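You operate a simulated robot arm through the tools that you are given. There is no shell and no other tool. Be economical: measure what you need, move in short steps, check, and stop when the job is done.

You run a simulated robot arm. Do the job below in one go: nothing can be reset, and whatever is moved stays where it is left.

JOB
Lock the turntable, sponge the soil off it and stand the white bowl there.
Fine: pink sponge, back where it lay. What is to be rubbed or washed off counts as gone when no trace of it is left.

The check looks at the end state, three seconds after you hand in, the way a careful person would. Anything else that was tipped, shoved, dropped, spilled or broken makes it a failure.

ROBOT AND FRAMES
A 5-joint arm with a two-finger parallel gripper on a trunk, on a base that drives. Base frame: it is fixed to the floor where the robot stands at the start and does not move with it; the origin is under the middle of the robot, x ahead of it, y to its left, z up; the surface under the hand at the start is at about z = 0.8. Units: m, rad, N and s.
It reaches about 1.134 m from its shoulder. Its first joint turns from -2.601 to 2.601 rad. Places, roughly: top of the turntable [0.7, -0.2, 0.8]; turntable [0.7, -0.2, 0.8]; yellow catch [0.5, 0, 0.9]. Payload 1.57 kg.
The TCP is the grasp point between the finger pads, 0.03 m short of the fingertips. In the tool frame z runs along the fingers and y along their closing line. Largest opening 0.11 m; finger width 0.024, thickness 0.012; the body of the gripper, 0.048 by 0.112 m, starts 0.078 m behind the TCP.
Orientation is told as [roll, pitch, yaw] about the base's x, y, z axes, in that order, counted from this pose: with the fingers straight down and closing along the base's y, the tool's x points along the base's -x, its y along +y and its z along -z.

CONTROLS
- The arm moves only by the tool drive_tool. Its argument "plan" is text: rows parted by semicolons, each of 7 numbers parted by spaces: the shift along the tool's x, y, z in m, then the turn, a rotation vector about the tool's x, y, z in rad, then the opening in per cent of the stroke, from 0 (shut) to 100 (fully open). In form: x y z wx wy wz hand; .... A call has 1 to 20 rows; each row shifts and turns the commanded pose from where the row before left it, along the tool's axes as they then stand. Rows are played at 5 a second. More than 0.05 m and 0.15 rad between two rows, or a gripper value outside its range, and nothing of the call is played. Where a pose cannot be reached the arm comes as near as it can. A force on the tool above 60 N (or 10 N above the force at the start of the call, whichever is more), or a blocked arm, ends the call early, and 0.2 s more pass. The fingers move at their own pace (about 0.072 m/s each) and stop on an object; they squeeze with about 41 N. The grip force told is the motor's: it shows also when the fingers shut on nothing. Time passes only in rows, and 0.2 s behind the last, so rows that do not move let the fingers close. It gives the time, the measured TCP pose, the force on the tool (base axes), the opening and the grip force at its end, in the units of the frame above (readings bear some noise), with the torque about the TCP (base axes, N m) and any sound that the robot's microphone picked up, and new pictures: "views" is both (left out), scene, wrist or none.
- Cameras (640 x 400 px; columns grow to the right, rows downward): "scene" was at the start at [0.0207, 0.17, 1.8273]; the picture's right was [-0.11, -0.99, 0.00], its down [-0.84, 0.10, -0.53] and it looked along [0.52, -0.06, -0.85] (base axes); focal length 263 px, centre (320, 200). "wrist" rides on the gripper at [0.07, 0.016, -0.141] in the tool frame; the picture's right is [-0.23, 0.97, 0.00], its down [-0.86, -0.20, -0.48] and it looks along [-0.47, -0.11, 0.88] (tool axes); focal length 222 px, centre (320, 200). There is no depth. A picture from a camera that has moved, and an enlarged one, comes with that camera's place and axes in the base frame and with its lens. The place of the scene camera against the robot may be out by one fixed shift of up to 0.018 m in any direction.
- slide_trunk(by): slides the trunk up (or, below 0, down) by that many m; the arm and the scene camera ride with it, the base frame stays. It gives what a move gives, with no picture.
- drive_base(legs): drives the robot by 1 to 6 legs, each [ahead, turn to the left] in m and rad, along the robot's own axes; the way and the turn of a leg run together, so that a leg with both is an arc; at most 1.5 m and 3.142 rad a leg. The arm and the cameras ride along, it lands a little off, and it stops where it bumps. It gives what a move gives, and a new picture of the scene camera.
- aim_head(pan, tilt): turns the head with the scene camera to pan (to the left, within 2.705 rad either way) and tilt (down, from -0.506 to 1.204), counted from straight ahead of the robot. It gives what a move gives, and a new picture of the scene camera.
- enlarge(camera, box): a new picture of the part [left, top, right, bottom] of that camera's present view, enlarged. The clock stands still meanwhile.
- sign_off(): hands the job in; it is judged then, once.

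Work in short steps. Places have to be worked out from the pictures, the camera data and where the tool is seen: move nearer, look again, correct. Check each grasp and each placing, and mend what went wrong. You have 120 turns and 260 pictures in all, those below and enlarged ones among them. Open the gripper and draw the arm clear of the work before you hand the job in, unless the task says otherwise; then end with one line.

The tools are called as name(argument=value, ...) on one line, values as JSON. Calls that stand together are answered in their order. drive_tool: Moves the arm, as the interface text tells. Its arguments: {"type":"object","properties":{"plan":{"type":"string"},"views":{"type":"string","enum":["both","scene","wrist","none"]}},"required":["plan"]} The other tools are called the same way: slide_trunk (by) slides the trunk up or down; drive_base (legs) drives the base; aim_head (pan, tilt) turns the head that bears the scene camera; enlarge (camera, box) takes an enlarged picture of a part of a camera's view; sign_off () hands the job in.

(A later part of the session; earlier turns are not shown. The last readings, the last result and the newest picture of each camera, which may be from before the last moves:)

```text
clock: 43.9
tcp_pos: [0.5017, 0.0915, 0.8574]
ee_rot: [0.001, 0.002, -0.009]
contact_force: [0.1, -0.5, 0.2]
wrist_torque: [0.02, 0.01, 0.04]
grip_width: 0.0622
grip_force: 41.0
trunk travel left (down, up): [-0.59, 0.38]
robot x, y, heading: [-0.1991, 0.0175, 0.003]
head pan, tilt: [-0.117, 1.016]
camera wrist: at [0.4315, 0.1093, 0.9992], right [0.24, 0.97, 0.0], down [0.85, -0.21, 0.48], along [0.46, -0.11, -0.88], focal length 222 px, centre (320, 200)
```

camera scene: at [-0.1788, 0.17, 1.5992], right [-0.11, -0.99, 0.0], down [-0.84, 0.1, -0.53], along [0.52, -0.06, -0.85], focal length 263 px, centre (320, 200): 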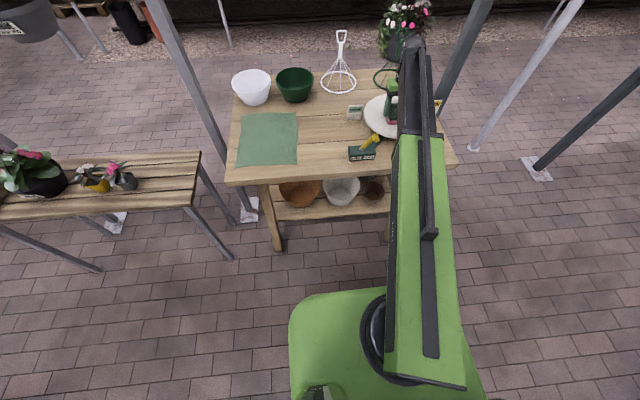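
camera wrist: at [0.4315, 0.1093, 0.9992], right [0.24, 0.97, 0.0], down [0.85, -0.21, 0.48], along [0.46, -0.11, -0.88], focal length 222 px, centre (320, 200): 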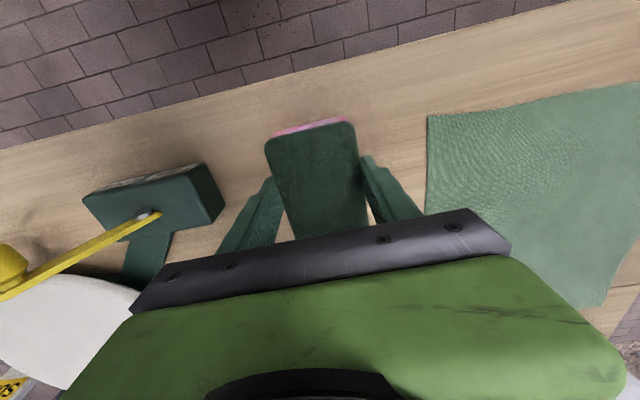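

Pose is ~3 mm off; I correct it and lower to the table.

drive_tool(plan="0.0025 -0.0015 0 0 0 0 30; 0 0 0 0 0 0 30", views="none")

slide_trunk(by=-0.011)

slide_trunk(by=-0.003)

```text
clock: 44.5
tcp_pos: [0.4977, 0.0897, 0.8578]
ee_rot: [0.001, 0.0, -0.007]
contact_force: [-0.5, -0.8, 0.9]
wrist_torque: [0.01, 0.0, -0.02]
grip_width: 0.062
grip_force: 41.0
trunk travel left (down, up): [-0.59, 0.38]
robot x, y, heading: [-0.2, 0.0156, 0.008]
head pan, tilt: [-0.117, 1.016]
```

```text
clock: 45.0
tcp_pos: [0.4976, 0.0907, 0.8461]
ee_rot: [-0.001, 0.001, -0.01]
contact_force: [0.5, -0.5, -0.3]
wrist_torque: [0.0, 0.0, 0.02]
grip_width: 0.062
grip_force: 40.9
trunk travel left (down, up): [-0.579, 0.391]
robot x, y, heading: [-0.1998, 0.0213, 0.001]
head pan, tilt: [-0.117, 1.016]
```

```text
clock: 45.6
tcp_pos: [0.4969, 0.0903, 0.8422]
ee_rot: [-0.001, 0.002, -0.012]
contact_force: [-0.4, 1.0, -0.4]
wrist_torque: [0.01, -0.01, 0.03]
grip_width: 0.0622
grip_force: 41.1
trunk travel left (down, up): [-0.576, 0.394]
robot x, y, heading: [-0.1983, 0.0174, 0.0]
head pan, tilt: [-0.117, 1.016]
```

No contact yet; 2 mm more at a time.

slide_trunk(by=-0.002)

slide_trunk(by=-0.002)

```text
clock: 46.1
tcp_pos: [0.4969, 0.09, 0.8427]
ee_rot: [0.001, 0.001, -0.01]
contact_force: [2.2, 0.7, 13.9]
wrist_torque: [0.05, -0.07, 0.01]
grip_width: 0.0624
grip_force: 41.1
trunk travel left (down, up): [-0.574, 0.396]
robot x, y, heading: [-0.1954, 0.0156, 0.005]
head pan, tilt: [-0.117, 1.016]
```

```text
clock: 46.6
tcp_pos: [0.4966, 0.0901, 0.8405]
ee_rot: [0.001, -0.003, -0.01]
contact_force: [10.9, 0.5, 47.7]
wrist_torque: [-0.01, -0.12, 0.0]
grip_width: 0.0623
grip_force: 41.3
trunk travel left (down, up): [-0.572, 0.398]
robot x, y, heading: [-0.1947, 0.0179, 0.005]
head pan, tilt: [-0.117, 1.016]
```

Contact at ~0.842. I ease back 2 mm, then open slowly and rise.

slide_trunk(by=0.002)

drive_tool(plan="0 0 0 0 0 0 70; 0 0 0 0 0 0 85; 0 0 0 0 0 0 100; 0 0 0 0 0 0 100; 0 0 0 0 0 0 100", views="none")

slide_trunk(by=0.08)

drive_tool(plan="0 0 0 0 0 0 100", views="both")

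```text
clock: 47.1
tcp_pos: [0.497, 0.0893, 0.8413]
ee_rot: [-0.001, 0.001, -0.011]
contact_force: [0.2, -0.3, 15.1]
wrist_torque: [0.02, -0.21, 0.01]
grip_width: 0.0623
grip_force: 40.3
trunk travel left (down, up): [-0.574, 0.396]
robot x, y, heading: [-0.1964, 0.0183, 0.003]
head pan, tilt: [-0.117, 1.016]
```

```text
clock: 48.3
tcp_pos: [0.4968, 0.0912, 0.8425]
ee_rot: [0.0, 0.0, -0.011]
contact_force: [0.0, 0.6, 0.0]
wrist_torque: [-0.01, -0.04, 0.01]
grip_width: 0.1101
grip_force: 0.1
trunk travel left (down, up): [-0.574, 0.396]
robot x, y, heading: [-0.1988, 0.017, 0.001]
head pan, tilt: [-0.117, 1.016]
```

```text
clock: 49.5
tcp_pos: [0.4972, 0.0895, 0.9221]
ee_rot: [-0.001, 0.001, -0.01]
contact_force: [0.7, -0.4, 0.1]
wrist_torque: [0.03, -0.01, 0.04]
grip_width: 0.1096
grip_force: 0.1
trunk travel left (down, up): [-0.654, 0.316]
robot x, y, heading: [-0.1974, 0.0193, 0.003]
head pan, tilt: [-0.117, 1.016]
```

```text
clock: 49.9
tcp_pos: [0.497, 0.091, 0.9205]
ee_rot: [0.0, 0.003, -0.011]
contact_force: [0.0, 0.7, 0.3]
wrist_torque: [0.0, -0.01, -0.03]
grip_width: 0.1101
grip_force: 0.1
trunk travel left (down, up): [-0.654, 0.316]
robot x, y, heading: [-0.2005, 0.015, 0.004]
head pan, tilt: [-0.117, 1.016]
camera scene: at [-0.1782, 0.1698, 1.6333], right [-0.11, -0.99, 0.0], down [-0.84, 0.1, -0.53], along [0.52, -0.06, -0.85], focal length 263 px, centre (320, 200)
camera wrist: at [0.4287, 0.1076, 1.0631], right [0.24, 0.97, 0.0], down [0.85, -0.21, 0.48], along [0.46, -0.11, -0.88], focal length 222 px, centre (320, 200)
```

scene: 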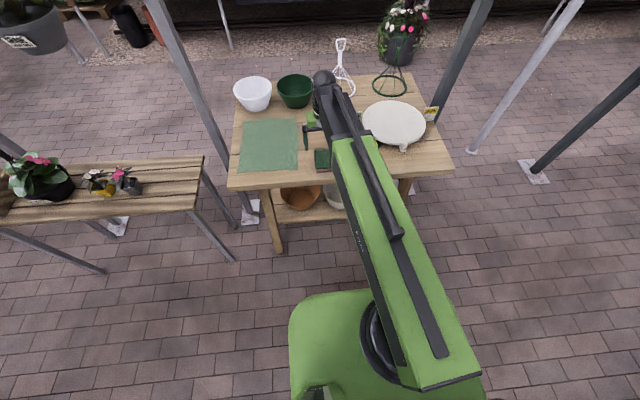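
wrist: 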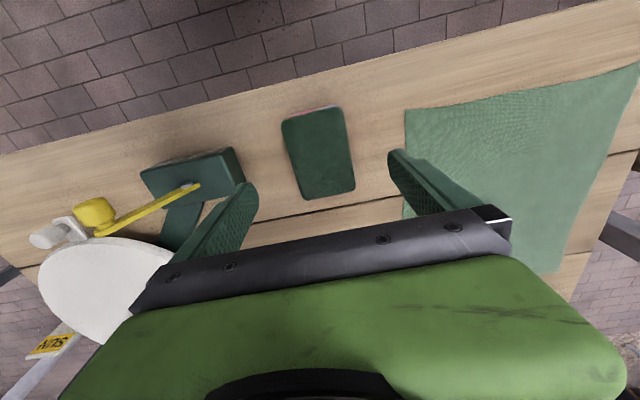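

The sponge is back in place. Now the bowl: I raise the trunk, drive forward again and look at it.

slide_trunk(by=0.14)

drive_base(legs=[[0.19, 0]])

drive_tool(plan="-0.01 0.04 0 0 0 0.1 100; -0.01 0.04 0 0 0 0.1 100; -0.01 0.03 0 0 0 0.1 100; 0 0 0 0 0 0 100")

```text
clock: 51.6
tcp_pos: [0.4973, 0.0905, 1.0613]
ee_rot: [0.0, 0.003, -0.011]
contact_force: [-0.5, 0.4, 0.1]
wrist_torque: [-0.01, -0.01, 0.01]
grip_width: 0.1097
grip_force: 0.0
trunk travel left (down, up): [-0.794, 0.176]
robot x, y, heading: [-0.2011, 0.0148, 0.002]
head pan, tilt: [-0.117, 1.016]
```

```text
clock: 53.1
tcp_pos: [0.6894, 0.0911, 1.0607]
ee_rot: [0.001, 0.002, -0.01]
contact_force: [0.1, -0.2, 0.5]
wrist_torque: [0.01, 0.04, 0.0]
grip_width: 0.1101
grip_force: 0.0
trunk travel left (down, up): [-0.794, 0.176]
robot x, y, heading: [-0.0064, 0.0157, 0.005]
head pan, tilt: [-0.117, 1.016]
camera scene: at [0.0153, 0.17, 1.7733], right [-0.11, -0.99, 0.0], down [-0.84, 0.1, -0.53], along [0.52, -0.06, -0.85], focal length 263 px, centre (320, 200)
```

scene: 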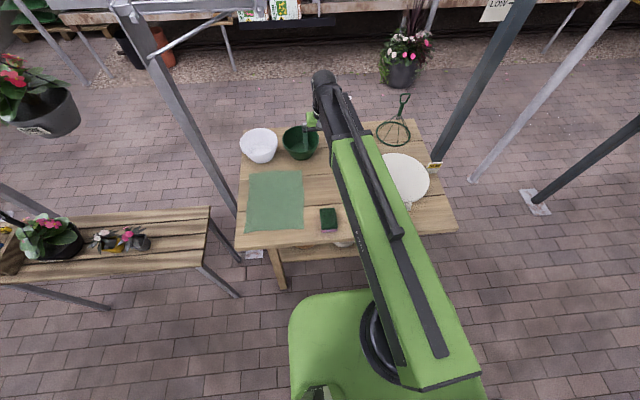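

```text
clock: 54.1
tcp_pos: [0.7306, 0.1976, 1.061]
ee_rot: [-0.001, 0.002, -0.311]
contact_force: [-0.5, 1.0, -0.1]
wrist_torque: [0.03, 0.0, 0.01]
grip_width: 0.1102
grip_force: 0.2
trunk travel left (down, up): [-0.794, 0.176]
robot x, y, heading: [-0.007, 0.0171, 0.003]
head pan, tilt: [-0.117, 1.016]
camera scene: at [0.0131, 0.17, 1.7733], right [-0.11, -0.99, 0.0], down [-0.84, 0.1, -0.53], along [0.52, -0.06, -0.85], focal length 263 px, centre (320, 200)
camera wrist: at [0.6692, 0.2342, 1.2033], right [0.51, 0.86, 0.0], down [0.75, -0.45, 0.48], along [0.41, -0.25, -0.88], focal length 222 px, centre (320, 200)
```

scene: 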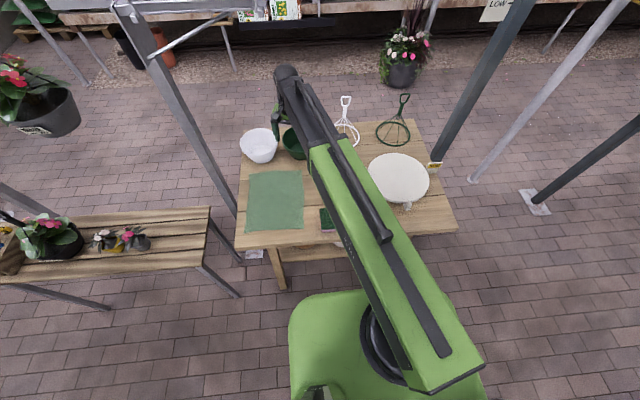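
wrist: 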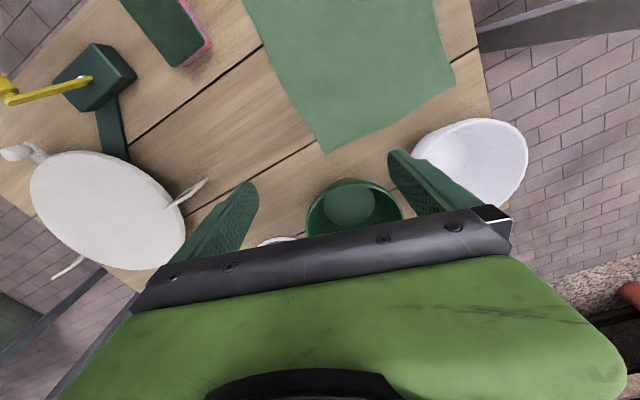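

I spin the hand so its fingers close along the radial line through the white bowl, and go above its near rim.

drive_tool(plan="0 0 0 0 0 0.148 100; 0 0 0 0 0 0.148 100; 0 0 0 0 0 0.148 100; 0 0 0 0 0 0.148 100; 0 0 0 0 0 0.148 100; 0 0 0 0 0 0.148 100; 0.0227 0.03 0 0 0 0 100; 0.0227 0.03 0 0 0 0 100; 0.0227 0.03 0 0 0 0 100; 0.0227 0.03 0 0 0 0 100; 0 0 0 0 0 0 100")

```text
clock: 56.5
tcp_pos: [0.8089, 0.3256, 1.0606]
ee_rot: [-0.003, 0.0, -1.196]
contact_force: [0.5, 0.5, -0.1]
wrist_torque: [-0.02, 0.0, -0.02]
grip_width: 0.11
grip_force: 0.1
trunk travel left (down, up): [-0.794, 0.176]
robot x, y, heading: [-0.0056, 0.0142, 0.001]
head pan, tilt: [-0.117, 1.016]
camera scene: at [0.0131, 0.1698, 1.7734], right [-0.11, -0.99, 0.0], down [-0.84, 0.1, -0.53], along [0.52, -0.06, -0.85], focal length 263 px, centre (320, 200)
camera wrist: at [0.7988, 0.3963, 1.2032], right [0.99, 0.14, 0.0], down [0.13, -0.87, 0.48], along [0.07, -0.47, -0.88], focal length 222 px, centre (320, 200)
```

scene: 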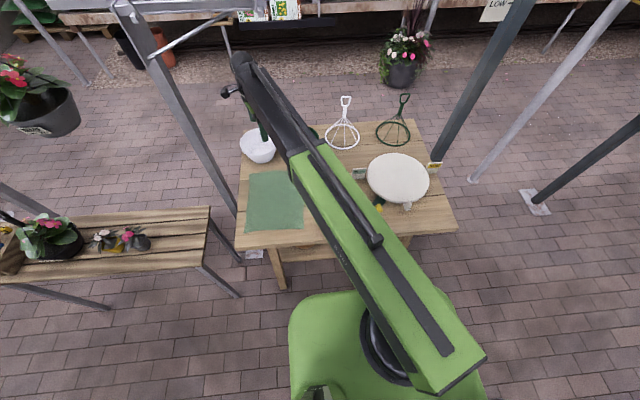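
wrist: 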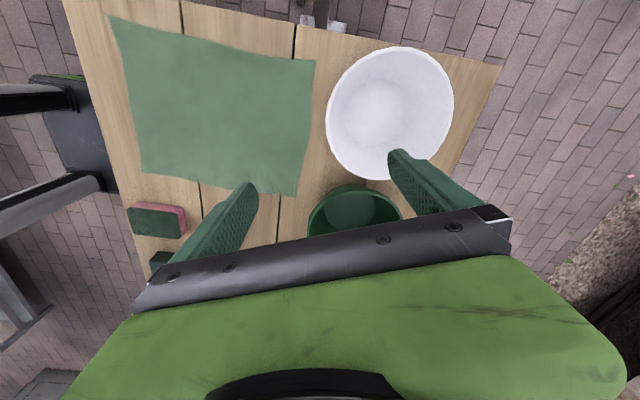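

The bowl centre is near (0.898, 0.371), rim radius ≈0.085, rim z≈0.883. I check its wall shape to choose the grasp.

enlarge(camera="scene", box=[225, 100, 315, 180])

enlarge(camera="wrist", box=[300, 20, 500, 220])

```text
5.00 times, centred on (270, 140) of scene
camera zoom: at [0.0131, 0.1698, 1.7734], right [-0.11, -0.99, 0.0], down [-0.84, 0.1, -0.53], along [0.52, -0.06, -0.85], focal length 1314 px, centre (570, 500)
```

zoom: 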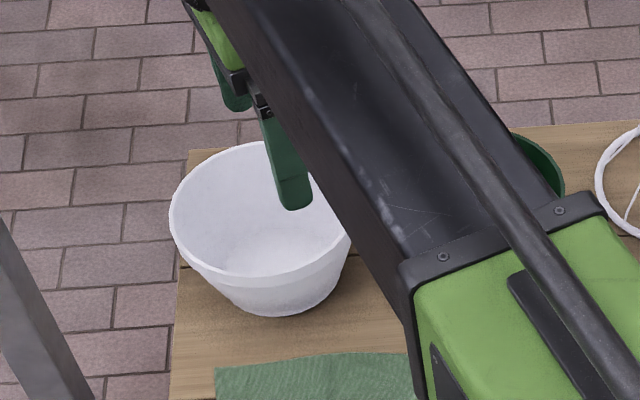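

```text
2.00 times, centred on (400, 120) of wrist
camera zoom: at [0.7988, 0.3963, 1.2032], right [0.99, 0.14, 0.0], down [0.13, -0.87, 0.48], along [0.07, -0.47, -0.88], focal length 444 px, centre (160, 360)
```

zoom: 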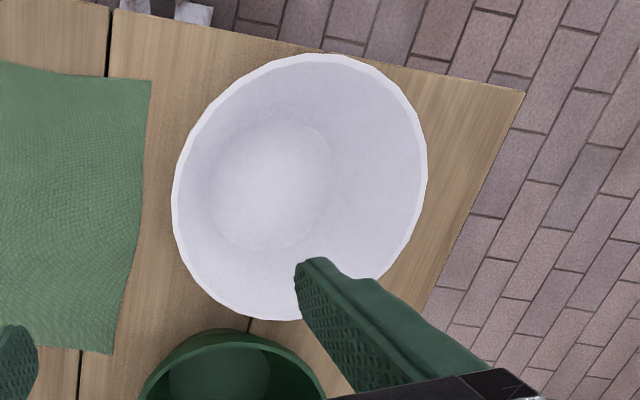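

The wall slopes about 20°, so I try tilting the fingers by 0.3 rad in the radial plane to match it, while shifting over the near rim.

drive_tool(plan="0.01 0.017 0 0 0 0 100; 0 0 0 -0.1 0 0 100; 0 0 0 -0.1 0 0 100; 0 0 0 -0.1 0 0 100; 0 0 0 0 0 0 100")

```text
clock: 57.7
tcp_pos: [0.8199, 0.3413, 1.0726]
ee_rot: [0.3, -0.001, -1.197]
contact_force: [0.8, -0.2, 0.2]
wrist_torque: [-0.02, 0.0, 0.0]
grip_width: 0.11
grip_force: 0.2
out of reach, approached as far as the arm can: row 3, 4
trunk travel left (down, up): [-0.794, 0.176]
robot x, y, heading: [-0.0066, 0.0142, 0.003]
head pan, tilt: [-0.117, 1.016]
camera scene: at [0.0136, 0.1701, 1.7733], right [-0.11, -0.99, 0.0], down [-0.84, 0.1, -0.53], along [0.52, -0.06, -0.85], focal length 263 px, centre (320, 200)
camera wrist: at [0.7718, 0.3964, 1.2121], right [0.95, 0.13, 0.29], down [0.0, -0.92, 0.4], along [0.31, -0.38, -0.87], focal length 222 px, centre (320, 200)
```

scene: 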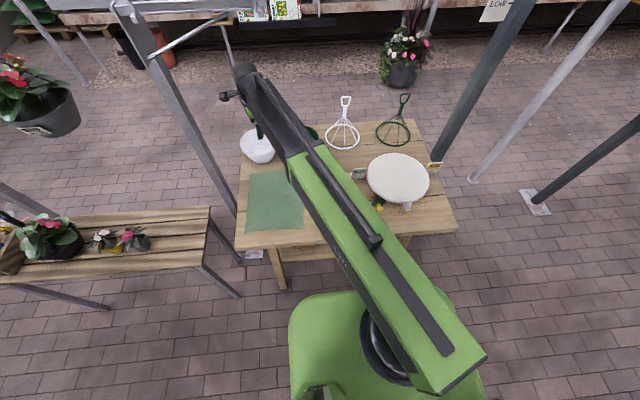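
wrist: 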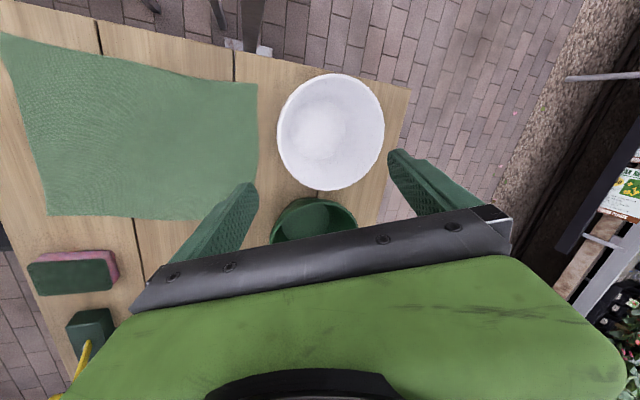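

The tilt works and the fingers straddle the near rim. I lower in two stages, checking before entry.

slide_trunk(by=-0.14)

enlarge(camera="wrist", box=[180, 20, 500, 240])

enlarge(camera="scene", box=[210, 70, 310, 160])

```text
clock: 59.4
tcp_pos: [0.8217, 0.3401, 0.9317]
ee_rot: [0.297, 0.001, -1.198]
contact_force: [0.6, 0.1, 0.5]
wrist_torque: [0.01, -0.03, 0.0]
grip_width: 0.11
grip_force: 0.1
trunk travel left (down, up): [-0.654, 0.316]
robot x, y, heading: [-0.0024, 0.0165, 0.008]
head pan, tilt: [-0.117, 1.016]
```

```text
1.82 times, centred on (340, 130) of wrist
camera zoom: at [0.7716, 0.3963, 1.0722], right [0.95, 0.13, 0.29], down [0.0, -0.92, 0.4], along [0.31, -0.38, -0.87], focal length 404 px, centre (284, 327)
```

zoom: 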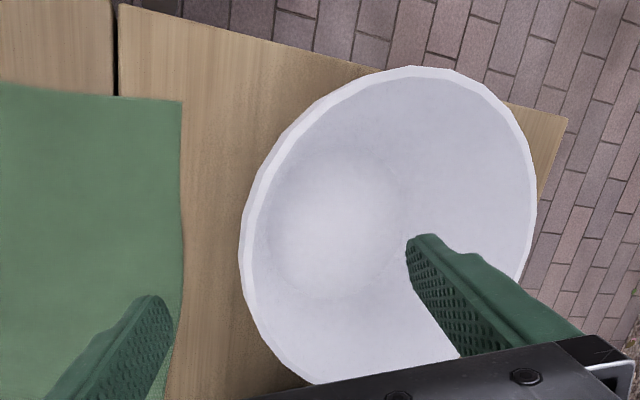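

```text
4.44 times, centred on (260, 115) of scene
camera zoom: at [0.0133, 0.17, 1.6334], right [-0.11, -0.99, 0.0], down [-0.84, 0.1, -0.53], along [0.52, -0.06, -0.85], focal length 1168 px, centre (587, 578)
```

zoom: 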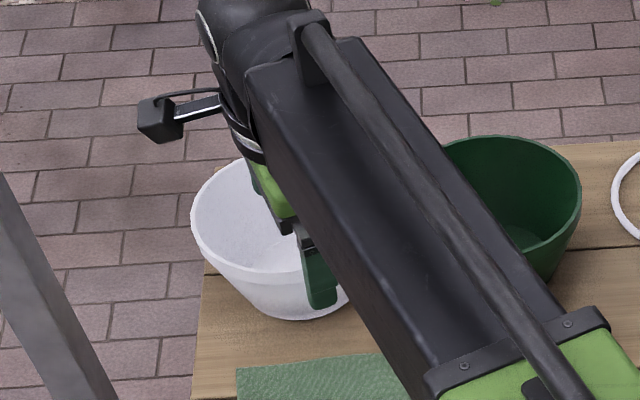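

The near rim lies between the fingers around (0.817, 0.340). I lower to TCP z≈0.875.

slide_trunk(by=-0.04)

slide_trunk(by=-0.017)

drive_tool(plan="0 0 0 0 0 0 70; 0 0 0 0 0 0 50")

```text
clock: 60.2
tcp_pos: [0.8207, 0.3402, 0.892]
ee_rot: [0.298, -0.001, -1.196]
contact_force: [-1.3, 0.1, -0.3]
wrist_torque: [-0.01, -0.02, 0.02]
grip_width: 0.1101
grip_force: 0.1
trunk travel left (down, up): [-0.614, 0.356]
robot x, y, heading: [-0.0063, 0.0159, 0.003]
head pan, tilt: [-0.117, 1.016]
```

```text
clock: 60.9
tcp_pos: [0.8211, 0.3409, 0.8745]
ee_rot: [0.299, -0.002, -1.195]
contact_force: [-0.1, -0.9, 0.1]
wrist_torque: [0.0, 0.01, -0.02]
grip_width: 0.11
grip_force: 0.0
trunk travel left (down, up): [-0.597, 0.373]
robot x, y, heading: [-0.0066, 0.0163, 0.001]
head pan, tilt: [-0.117, 1.016]
```

```text
clock: 61.5
tcp_pos: [0.8208, 0.3406, 0.8759]
ee_rot: [0.298, 0.001, -1.199]
contact_force: [0.9, -0.7, 0.0]
wrist_torque: [-0.01, 0.0, 0.02]
grip_width: 0.0548
grip_force: 0.1
trunk travel left (down, up): [-0.597, 0.373]
robot x, y, heading: [-0.0082, 0.0125, 0.007]
head pan, tilt: [-0.117, 1.016]
camera scene: at [0.0134, 0.17, 1.5763], right [-0.11, -0.99, 0.0], down [-0.84, 0.1, -0.53], along [0.52, -0.06, -0.85], focal length 263 px, centre (320, 200)
camera wrist: at [0.7716, 0.3963, 1.0152], right [0.95, 0.13, 0.29], down [0.0, -0.92, 0.4], along [0.31, -0.38, -0.87], focal length 222 px, centre (320, 200)
```

scene: 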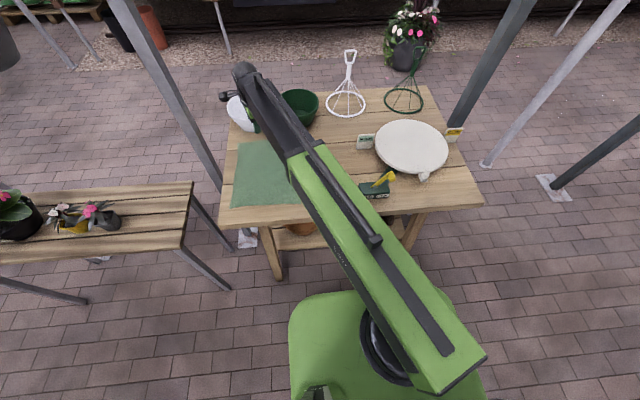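
wrist: 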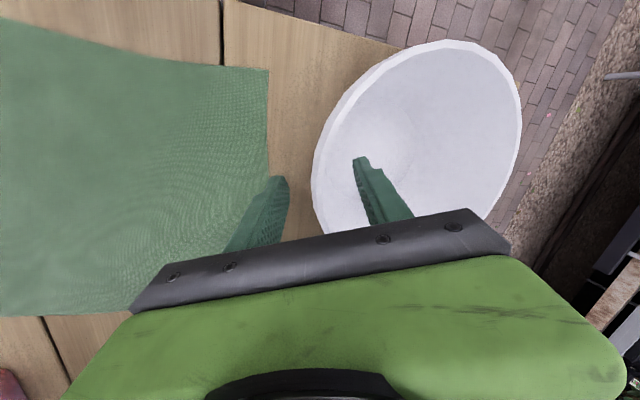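

One finger is inside, one outside, with the rim between them. I close on the wall.

drive_tool(plan="0 0 0 0 0 0 35; 0 0 0 0 0 0 25; 0 0 0 0 0 0 15; 0 0 0 0 0 0 5; 0 0 0 0 0 0 0; 0 0 0 0 0 0 0; 0 0 0 0 0 0 0")

```text
clock: 63.0
tcp_pos: [0.8209, 0.3412, 0.8741]
ee_rot: [0.299, 0.0, -1.197]
contact_force: [0.0, -0.5, 1.0]
wrist_torque: [0.15, 0.03, -0.01]
grip_width: 0.0038
grip_force: 24.8
trunk travel left (down, up): [-0.597, 0.373]
robot x, y, heading: [-0.0128, 0.0148, 0.003]
head pan, tilt: [-0.117, 1.016]
camera scene: at [0.0132, 0.17, 1.5763], right [-0.11, -0.99, 0.0], down [-0.84, 0.1, -0.53], along [0.52, -0.06, -0.85], focal length 263 px, centre (320, 200)
camera wrist: at [0.7715, 0.3963, 1.0153], right [0.95, 0.13, 0.29], down [0.0, -0.92, 0.4], along [0.31, -0.38, -0.87], focal length 222 px, centre (320, 200)
```

scene: 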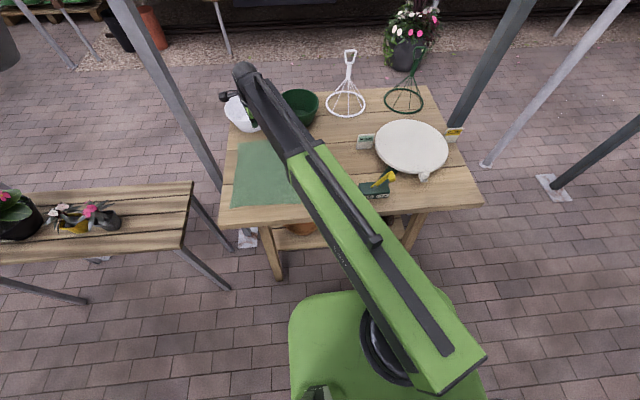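
wrist: 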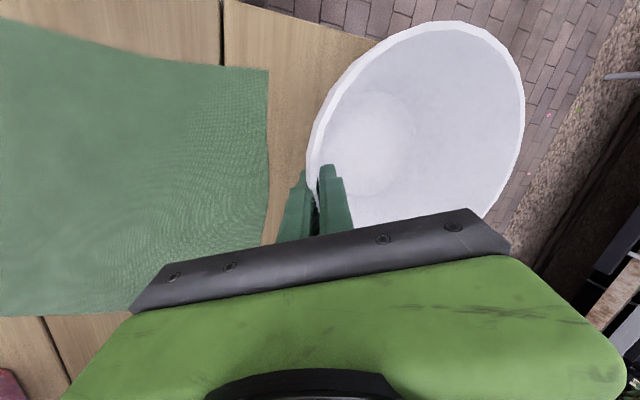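

The wall is gripped (3.8 mm). I let the squeeze build and lift slightly to test.

drive_tool(plan="0 0 0 0 0 0 0; 0 0 0 0 0 0 0; 0 0 0 0 0 0 0", views="none")

slide_trunk(by=0.04)

drive_tool(plan="0 0 0 0 0 0 0")

enlarge(camera="scene", box=[200, 60, 320, 160])

```text
clock: 63.9
tcp_pos: [0.82, 0.3394, 0.8748]
ee_rot: [0.298, -0.001, -1.198]
contact_force: [-0.8, 0.3, 1.9]
wrist_torque: [0.15, 0.04, 0.02]
grip_width: 0.0037
grip_force: 24.4
trunk travel left (down, up): [-0.597, 0.373]
robot x, y, heading: [-0.005, 0.017, -0.002]
head pan, tilt: [-0.117, 1.016]
```

```text
clock: 64.7
tcp_pos: [0.8205, 0.34, 0.9147]
ee_rot: [0.298, -0.001, -1.197]
contact_force: [-0.1, 0.9, -1.1]
wrist_torque: [-0.04, 0.07, 0.01]
grip_width: 0.0036
grip_force: 25.0
trunk travel left (down, up): [-0.637, 0.333]
robot x, y, heading: [-0.0053, 0.02, 0.006]
head pan, tilt: [-0.117, 1.016]
```

```text
clock: 65.1
tcp_pos: [0.8205, 0.3415, 0.9156]
ee_rot: [0.298, 0.001, -1.197]
contact_force: [0.3, 0.1, -0.8]
wrist_torque: [-0.03, 0.1, -0.01]
grip_width: 0.0034
grip_force: 25.2
trunk travel left (down, up): [-0.637, 0.333]
robot x, y, heading: [-0.0069, 0.0188, 0.002]
head pan, tilt: [-0.117, 1.016]
camera scene: at [0.0136, 0.1701, 1.6163], right [-0.11, -0.99, 0.0], down [-0.84, 0.1, -0.53], along [0.52, -0.06, -0.85], focal length 263 px, centre (320, 200)
camera wrist: at [0.7717, 0.3963, 1.055], right [0.95, 0.13, 0.29], down [0.0, -0.92, 0.4], along [0.31, -0.38, -0.87], focal length 222 px, centre (320, 200)
```

scene: 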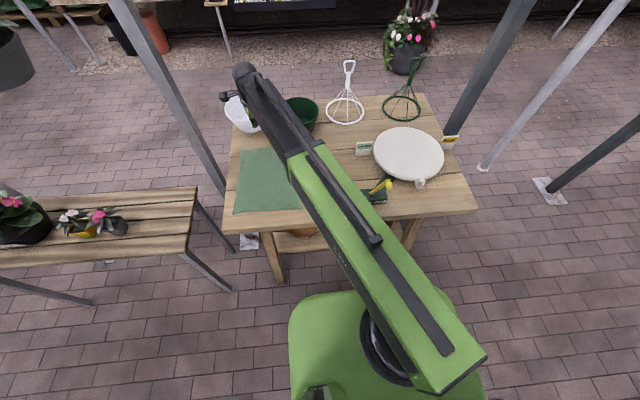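
wrist: 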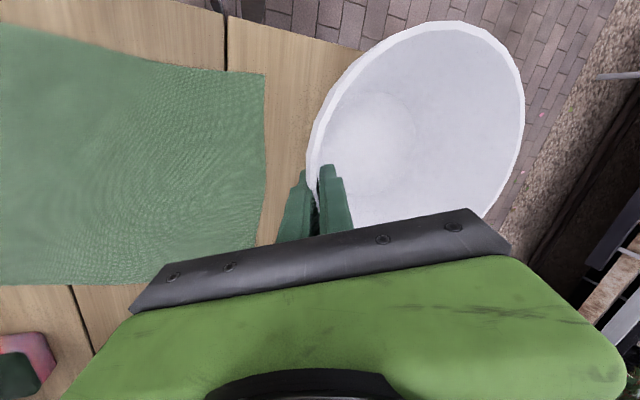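

```text
4.00 times, centred on (260, 110) of scene
camera zoom: at [0.0136, 0.1701, 1.6163], right [-0.11, -0.99, 0.0], down [-0.84, 0.1, -0.53], along [0.52, -0.06, -0.85], focal length 1051 px, centre (560, 560)
```

zoom: 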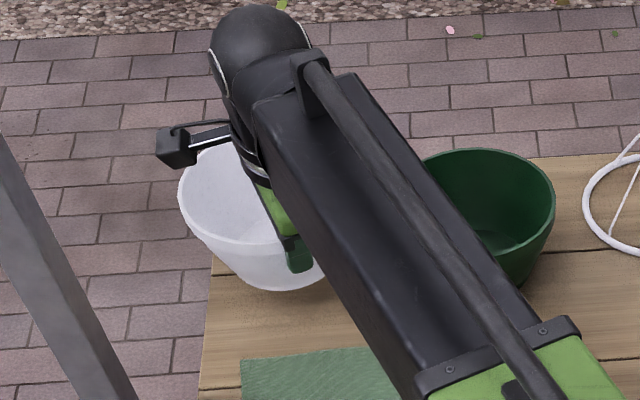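

The bowl hangs firmly and level. I lift it well clear and back the base 0.12 m so the tilted tool can reach the turntable.

slide_trunk(by=0.15)

drive_base(legs=[[-0.12, 0]])

drive_tool(plan="0 0 0 0 0 0 0", views="wrist")

```text
clock: 66.8
tcp_pos: [0.8204, 0.3401, 1.0656]
ee_rot: [0.298, 0.0, -1.196]
contact_force: [-0.2, 0.5, -1.0]
wrist_torque: [-0.03, 0.07, 0.02]
grip_width: 0.0036
grip_force: 24.8
trunk travel left (down, up): [-0.787, 0.183]
robot x, y, heading: [-0.0058, 0.0143, 0.003]
head pan, tilt: [-0.117, 1.016]
```

```text
clock: 68.1
tcp_pos: [0.698, 0.3396, 1.065]
ee_rot: [0.299, 0.001, -1.196]
contact_force: [-1.0, 0.3, -1.0]
wrist_torque: [-0.02, 0.05, -0.01]
grip_width: 0.0034
grip_force: 24.8
trunk travel left (down, up): [-0.787, 0.183]
robot x, y, heading: [-0.1285, 0.0179, 0.0]
head pan, tilt: [-0.117, 1.016]
camera scene: at [-0.111, 0.1697, 1.7664], right [-0.11, -0.99, 0.0], down [-0.84, 0.1, -0.53], along [0.53, -0.06, -0.85], focal length 263 px, centre (320, 200)
```

scene: 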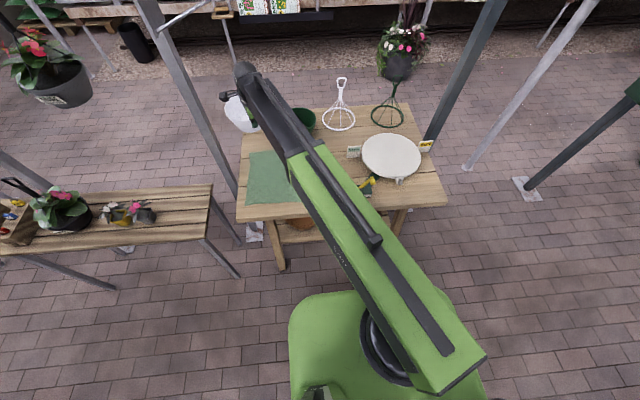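

```text
clock: 68.5
tcp_pos: [0.6987, 0.3401, 1.065]
ee_rot: [0.3, -0.001, -1.196]
contact_force: [-0.1, -0.4, -1.8]
wrist_torque: [-0.01, 0.09, 0.03]
grip_width: 0.0034
grip_force: 25.2
trunk travel left (down, up): [-0.787, 0.183]
robot x, y, heading: [-0.1296, 0.0152, -0.001]
head pan, tilt: [-0.117, 1.016]
camera wrist: at [0.649, 0.3961, 1.2054], right [0.95, 0.13, 0.29], down [0.0, -0.92, 0.4], along [0.31, -0.38, -0.87], focal length 222 px, centre (320, 200)
```

wrist: 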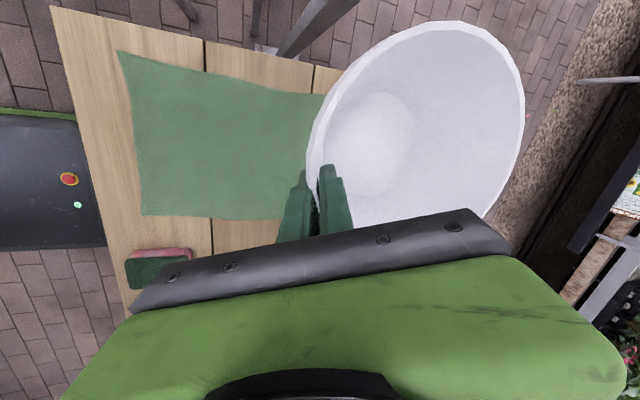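

I swing the bowl over toward the turntable along an arc, tool turning with the arm; first half now.

drive_tool(plan="-0.0420 -0.0113 -0.0035 0 -0.0142 0.0458 0; -0.0415 -0.0113 -0.0035 0 -0.0142 0.0458 0; -0.0410 -0.0113 -0.0035 0 -0.0142 0.0458 0; -0.0405 -0.0113 -0.0035 0 -0.0142 0.0458 0; -0.0400 -0.0113 -0.0035 0 -0.0142 0.0458 0; -0.0394 -0.0113 -0.0035 0 -0.0142 0.0458 0; -0.0389 -0.0113 -0.0035 0 -0.0142 0.0458 0; 0 0 0 0 0 0 0")

```text
clock: 70.3
tcp_pos: [0.6818, 0.0463, 1.0646]
ee_rot: [0.297, -0.001, -1.533]
contact_force: [0.0, 0.2, -1.1]
wrist_torque: [-0.05, 0.09, -0.02]
grip_width: 0.0034
grip_force: 24.6
trunk travel left (down, up): [-0.787, 0.183]
robot x, y, heading: [-0.1322, 0.0178, 0.003]
head pan, tilt: [-0.117, 1.016]
camera scene: at [-0.1085, 0.1699, 1.7663], right [-0.11, -0.99, 0.0], down [-0.84, 0.1, -0.53], along [0.52, -0.06, -0.85], focal length 263 px, centre (320, 200)
camera wrist: at [0.654, 0.1159, 1.205], right [0.94, -0.19, 0.29], down [-0.3, -0.87, 0.4], along [0.17, -0.46, -0.87], focal length 222 px, centre (320, 200)
```

scene: 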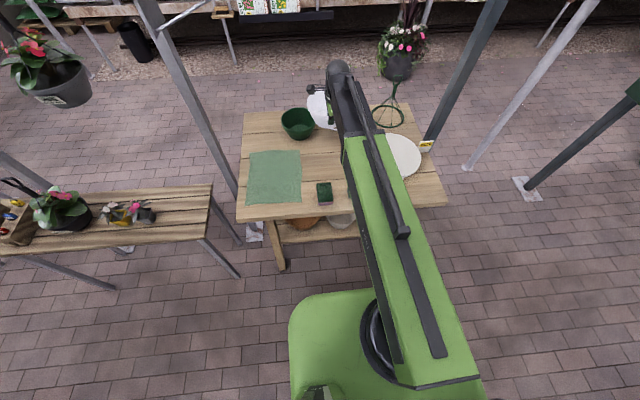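
wrist: 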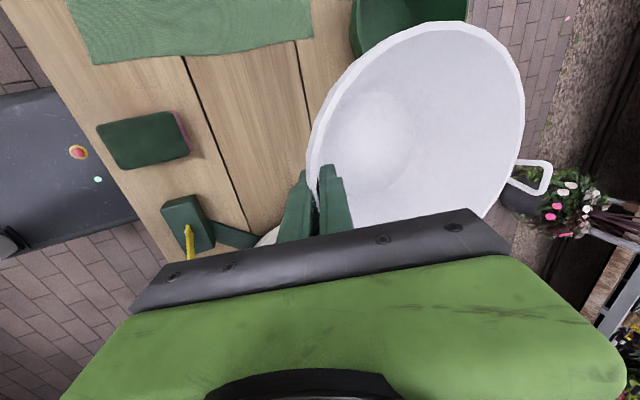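

On track. Second half of the swing.

drive_tool(plan="-0.0384 -0.0113 -0.0035 0 -0.0142 0.0458 0; -0.0379 -0.0113 -0.0035 0 -0.0142 0.0458 0; -0.0373 -0.0113 -0.0035 0 -0.0142 0.0458 0; -0.0368 -0.0113 -0.0035 0 -0.0142 0.0458 0; -0.0363 -0.0113 -0.0035 0 -0.0142 0.0458 0; -0.0358 -0.0113 -0.0035 0 -0.0142 0.0458 0; -0.0353 -0.0113 -0.0035 0 -0.0142 0.0458 0; 0 0 0 0 0 0 0")

enlarge(camera="scene", box=[320, 70, 460, 200])

```text
clock: 72.1
tcp_pos: [0.5746, -0.2007, 1.0644]
ee_rot: [0.3, 0.0, -1.868]
contact_force: [-0.6, 1.0, -0.7]
wrist_torque: [0.05, 0.08, 0.03]
grip_width: 0.0038
grip_force: 25.0
trunk travel left (down, up): [-0.787, 0.183]
robot x, y, heading: [-0.13, 0.0185, 0.004]
head pan, tilt: [-0.117, 1.016]
camera scene: at [-0.1085, 0.1698, 1.7663], right [-0.11, -0.99, 0.0], down [-0.84, 0.1, -0.53], along [0.52, -0.06, -0.85], focal length 263 px, centre (320, 200)
camera wrist: at [0.5706, -0.1251, 1.205], right [0.82, -0.49, 0.29], down [-0.57, -0.72, 0.4], along [0.01, -0.49, -0.87], focal length 222 px, centre (320, 200)
```

scene: 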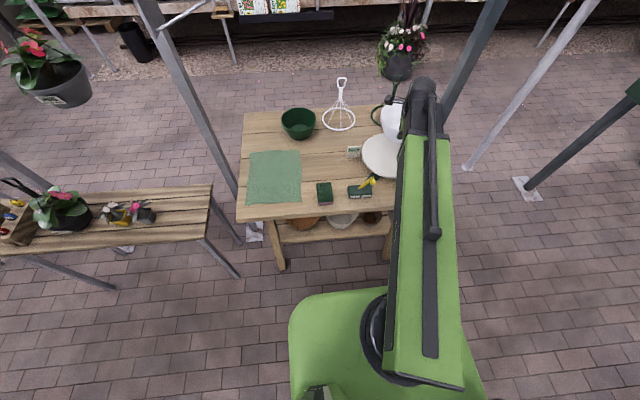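
wrist: 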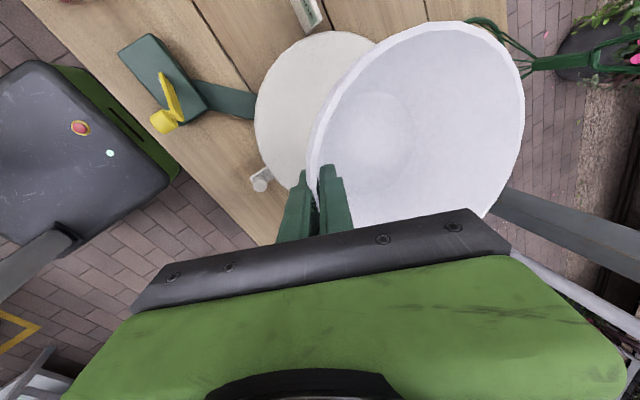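

```text
3.08 times, centred on (390, 135) of scene
camera zoom: at [-0.1085, 0.1698, 1.7663], right [-0.11, -0.99, 0.0], down [-0.84, 0.1, -0.53], along [0.52, -0.06, -0.85], focal length 809 px, centre (105, 400)
```

zoom: 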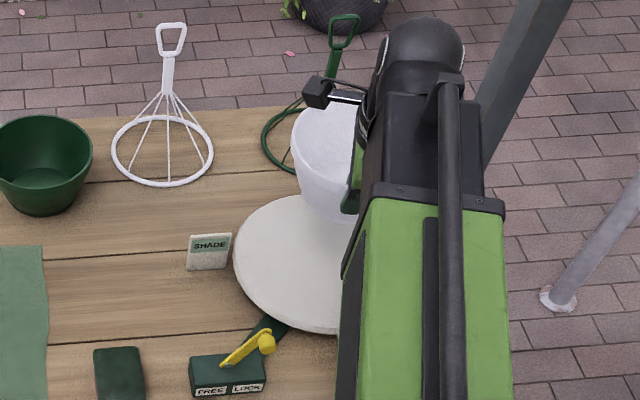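

The disc centre fits (0.666, −0.230), so I nudge the bowl 1 cm outward and lower it in stages.

drive_tool(plan="0 0.0096 0.003 0 0 0 0; 0 0 0 0 0 0 0", views="none")

slide_trunk(by=-0.125)

drive_tool(plan="0 0 0 0 0 0 0")

enlarge(camera="scene", box=[330, 70, 450, 180])

```text
clock: 72.7
tcp_pos: [0.5846, -0.2032, 1.0651]
ee_rot: [0.297, 0.0, -1.867]
contact_force: [-0.2, 0.4, -1.7]
wrist_torque: [0.01, 0.08, 0.01]
grip_width: 0.0038
grip_force: 24.7
trunk travel left (down, up): [-0.787, 0.183]
robot x, y, heading: [-0.1293, 0.0198, 0.002]
head pan, tilt: [-0.117, 1.016]
```

```text
clock: 74.2
tcp_pos: [0.584, -0.2016, 0.9392]
ee_rot: [0.299, 0.0, -1.868]
contact_force: [-0.1, 0.0, -1.0]
wrist_torque: [0.01, 0.1, -0.02]
grip_width: 0.0035
grip_force: 24.7
trunk travel left (down, up): [-0.662, 0.308]
robot x, y, heading: [-0.1283, 0.0174, 0.004]
head pan, tilt: [-0.117, 1.016]
```

```text
clock: 74.6
tcp_pos: [0.585, -0.2039, 0.9402]
ee_rot: [0.298, 0.001, -1.867]
contact_force: [-0.1, -0.1, -1.8]
wrist_torque: [0.04, 0.12, -0.01]
grip_width: 0.0038
grip_force: 24.3
trunk travel left (down, up): [-0.662, 0.308]
robot x, y, heading: [-0.1257, 0.0191, -0.002]
head pan, tilt: [-0.117, 1.016]
camera scene: at [-0.1087, 0.1697, 1.6414], right [-0.11, -0.99, 0.0], down [-0.84, 0.1, -0.53], along [0.52, -0.06, -0.85], focal length 263 px, centre (320, 200)
camera wrist: at [0.5803, -0.1279, 1.0801], right [0.82, -0.49, 0.29], down [-0.57, -0.72, 0.4], along [0.01, -0.49, -0.87], focal length 222 px, centre (320, 200)
```

scene: 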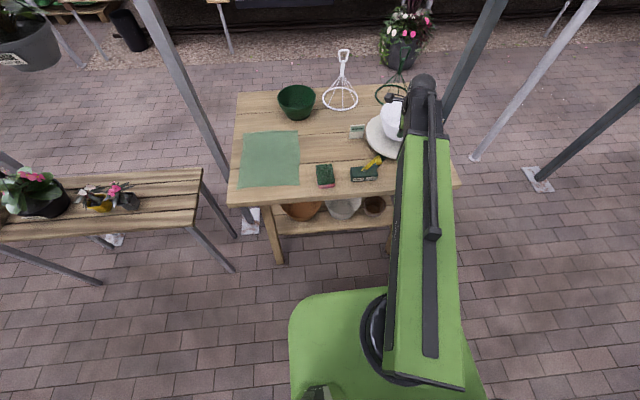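
wrist: 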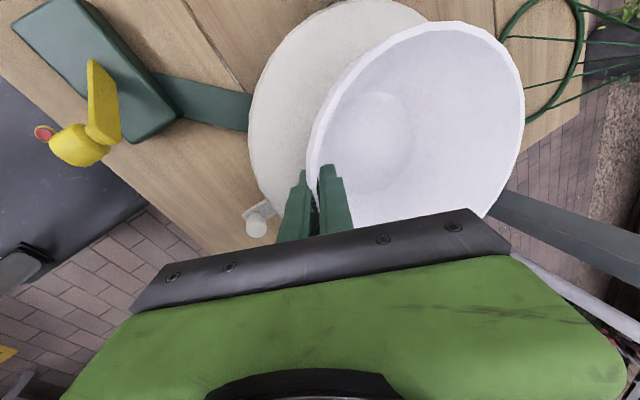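

```text
3.64 times, centred on (390, 125) of scene
camera zoom: at [-0.1087, 0.1697, 1.6414], right [-0.11, -0.99, 0.0], down [-0.84, 0.1, -0.53], along [0.52, -0.06, -0.85], focal length 956 px, centre (66, 473)
```

zoom: 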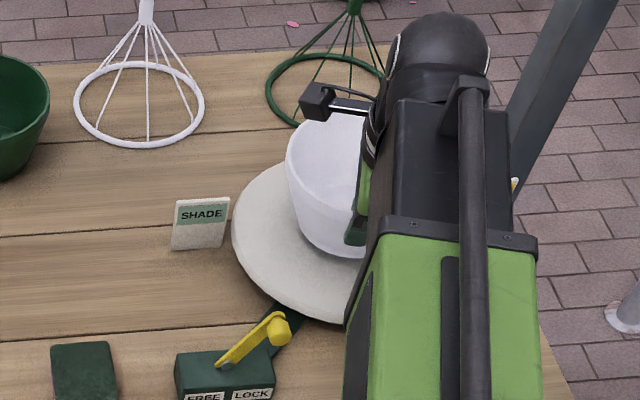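

Close above the disc, all clear. I lower in small steps and watch force.

slide_trunk(by=-0.012)

slide_trunk(by=-0.004)

slide_trunk(by=-0.002)

```text
clock: 75.2
tcp_pos: [0.5841, -0.2033, 0.928]
ee_rot: [0.299, 0.001, -1.867]
contact_force: [-0.1, -0.7, -1.6]
wrist_torque: [0.02, 0.09, 0.03]
grip_width: 0.0037
grip_force: 24.2
trunk travel left (down, up): [-0.65, 0.32]
robot x, y, heading: [-0.1278, 0.0184, 0.001]
head pan, tilt: [-0.117, 1.016]
```

```text
clock: 75.7
tcp_pos: [0.5849, -0.2037, 0.9241]
ee_rot: [0.298, 0.0, -1.869]
contact_force: [-0.5, 0.3, -2.0]
wrist_torque: [0.06, 0.11, 0.01]
grip_width: 0.0035
grip_force: 24.8
trunk travel left (down, up): [-0.646, 0.324]
robot x, y, heading: [-0.1308, 0.015, 0.001]
head pan, tilt: [-0.117, 1.016]
```

```text
clock: 76.3
tcp_pos: [0.5845, -0.2031, 0.9209]
ee_rot: [0.297, 0.0, -1.867]
contact_force: [0.2, -0.7, -1.4]
wrist_torque: [-0.01, 0.09, -0.01]
grip_width: 0.0034
grip_force: 24.8
trunk travel left (down, up): [-0.644, 0.326]
robot x, y, heading: [-0.1319, 0.0143, 0.004]
head pan, tilt: [-0.117, 1.016]
```

Still hanging free; continue 2 mm at a time.

slide_trunk(by=-0.002)

slide_trunk(by=-0.002)

enlarge(camera="scene", box=[350, 70, 430, 160])

```text
clock: 76.8
tcp_pos: [0.5841, -0.2035, 0.9201]
ee_rot: [0.299, 0.001, -1.866]
contact_force: [0.1, -0.3, 3.3]
wrist_torque: [0.13, -0.15, 0.02]
grip_width: 0.0038
grip_force: 24.7
trunk travel left (down, up): [-0.642, 0.328]
robot x, y, heading: [-0.1285, 0.0178, 0.002]
head pan, tilt: [-0.117, 1.016]
```

```text
clock: 77.3
tcp_pos: [0.5831, -0.2015, 0.919]
ee_rot: [0.302, 0.0, -1.868]
contact_force: [1.5, -1.4, 20.5]
wrist_torque: [0.24, -0.77, -0.08]
grip_width: 0.0035
grip_force: 24.4
trunk travel left (down, up): [-0.64, 0.33]
robot x, y, heading: [-0.1284, 0.0188, 0.001]
head pan, tilt: [-0.117, 1.016]
```

```text
4.44 times, centred on (390, 115) of scene
camera zoom: at [-0.1109, 0.1702, 1.6196], right [-0.11, -0.99, 0.0], down [-0.84, 0.1, -0.53], along [0.53, -0.06, -0.85], focal length 1168 px, centre (9, 578)
```

zoom: 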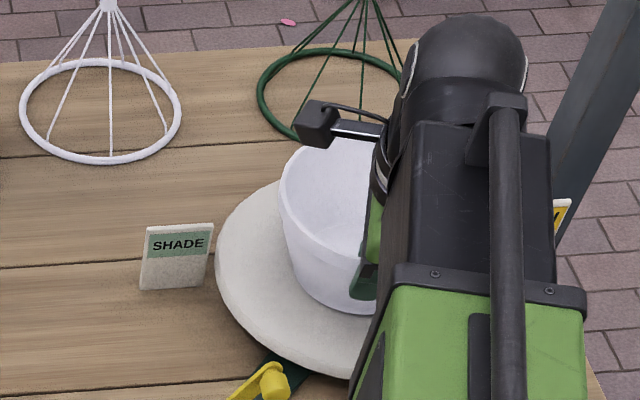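

The bowl has landed (force up). I ease back 2 mm, then open half-way.

slide_trunk(by=0.002)

drive_tool(plan="0 0 0 0 0 0 10; 0 0 0 0 0 0 20; 0 0 0 0 0 0 30; 0 0 0 0 0 0 40; 0 0 0 0 0 0 50; 0 0 0 0 0 0 50; 0 0 0 0 0 0 50")

```text
clock: 77.8
tcp_pos: [0.5839, -0.2025, 0.9202]
ee_rot: [0.295, 0.002, -1.867]
contact_force: [-0.5, -0.9, 2.6]
wrist_torque: [0.04, -0.07, -0.02]
grip_width: 0.0036
grip_force: 24.6
trunk travel left (down, up): [-0.642, 0.328]
robot x, y, heading: [-0.1282, 0.0178, -0.001]
head pan, tilt: [-0.117, 1.016]
```

```text
clock: 79.4
tcp_pos: [0.5846, -0.2027, 0.9196]
ee_rot: [0.299, 0.0, -1.866]
contact_force: [0.7, -0.2, 0.1]
wrist_torque: [-0.02, -0.01, 0.02]
grip_width: 0.0549
grip_force: 0.0
trunk travel left (down, up): [-0.642, 0.328]
robot x, y, heading: [-0.1299, 0.0191, 0.003]
head pan, tilt: [-0.117, 1.016]
camera scene: at [-0.1088, 0.1697, 1.6213], right [-0.11, -0.99, 0.0], down [-0.84, 0.1, -0.53], along [0.52, -0.06, -0.85], focal length 263 px, centre (320, 200)
camera wrist: at [0.5802, -0.1278, 1.0601], right [0.82, -0.49, 0.29], down [-0.57, -0.72, 0.4], along [0.01, -0.49, -0.87], focal length 222 px, centre (320, 200)
```

scene: 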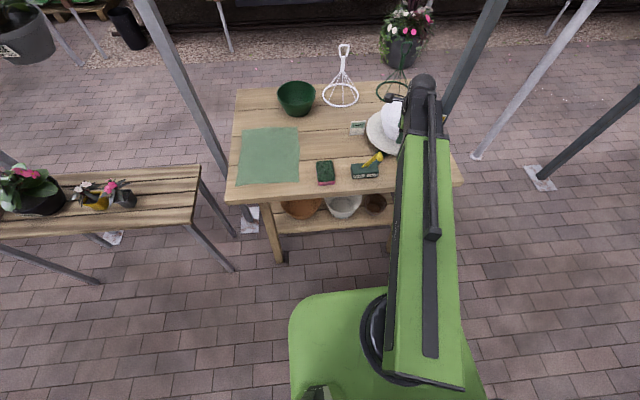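
wrist: 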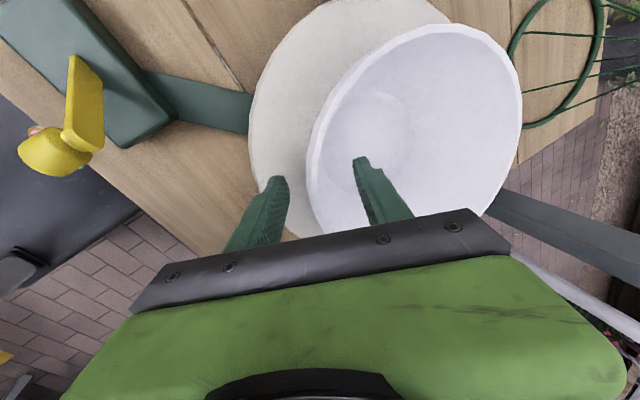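

Bowl stands free with a gap on both sides. I rise straight up, slowly first.

slide_trunk(by=0.03)

slide_trunk(by=0.14)

drive_tool(plan="0.04 -0.0115 -0.0035 0 0 0 50; 0.04 -0.0115 -0.0035 0 0 0 50; 0.04 -0.0115 -0.0035 0 0 0 50; 0.04 -0.0115 -0.0035 0 0 0 50; 0 0 0 0 0 0 50")

enlarge(camera="scene", box=[320, 80, 450, 190])

```text
clock: 80.2
tcp_pos: [0.5842, -0.2025, 0.9502]
ee_rot: [0.298, -0.002, -1.867]
contact_force: [0.3, 0.7, 0.5]
wrist_torque: [0.03, -0.02, -0.02]
grip_width: 0.055
grip_force: 0.1
trunk travel left (down, up): [-0.672, 0.298]
robot x, y, heading: [-0.13, 0.0157, 0.002]
head pan, tilt: [-0.117, 1.016]
```

```text
clock: 81.8
tcp_pos: [0.5862, -0.2017, 1.0896]
ee_rot: [0.299, -0.001, -1.867]
contact_force: [-0.4, -0.6, -0.3]
wrist_torque: [0.03, 0.02, 0.04]
grip_width: 0.0553
grip_force: 0.2
trunk travel left (down, up): [-0.812, 0.158]
robot x, y, heading: [-0.1268, 0.0164, 0.001]
head pan, tilt: [-0.117, 1.016]
```

```text
clock: 83.0
tcp_pos: [0.5834, -0.0342, 1.0904]
ee_rot: [0.297, 0.0, -1.867]
contact_force: [-0.3, 0.1, 0.7]
wrist_torque: [0.0, 0.01, 0.01]
grip_width: 0.0549
grip_force: 0.1
trunk travel left (down, up): [-0.812, 0.158]
robot x, y, heading: [-0.13, 0.0184, 0.003]
head pan, tilt: [-0.117, 1.016]
camera scene: at [-0.1088, 0.1695, 1.7914], right [-0.11, -0.99, 0.0], down [-0.84, 0.1, -0.53], along [0.52, -0.06, -0.85], focal length 263 px, centre (320, 200)
camera wrist: at [0.5803, 0.0401, 1.2301], right [0.82, -0.49, 0.29], down [-0.57, -0.72, 0.4], along [0.01, -0.49, -0.87], focal length 222 px, centre (320, 200)
```

scene: 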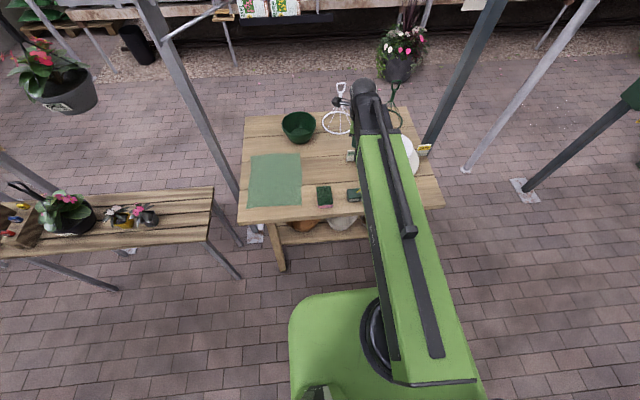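
wrist: 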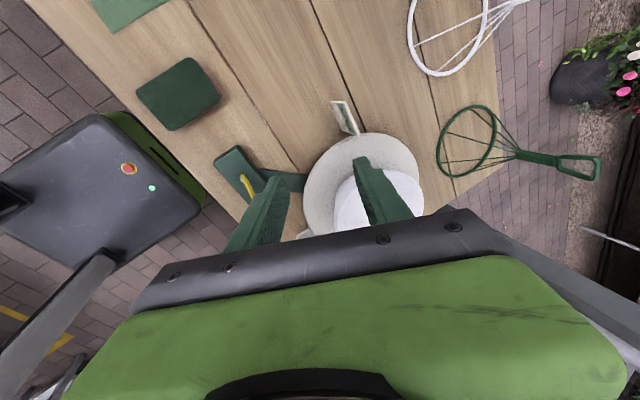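

```text
3.64 times, centred on (385, 135) of scene
camera zoom: at [-0.1088, 0.1695, 1.7914], right [-0.11, -0.99, 0.0], down [-0.84, 0.1, -0.53], along [0.52, -0.06, -0.85], focal length 956 px, centre (84, 436)
```

zoom: 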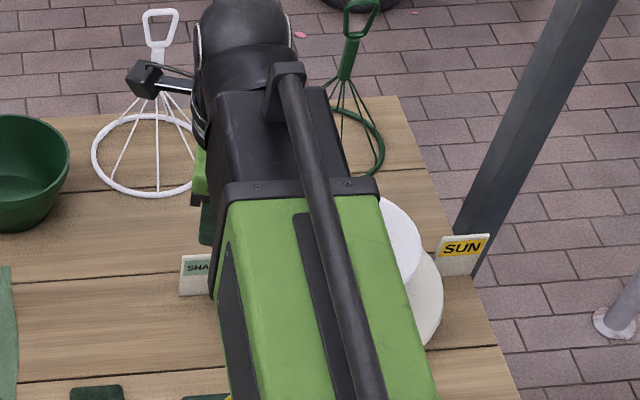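

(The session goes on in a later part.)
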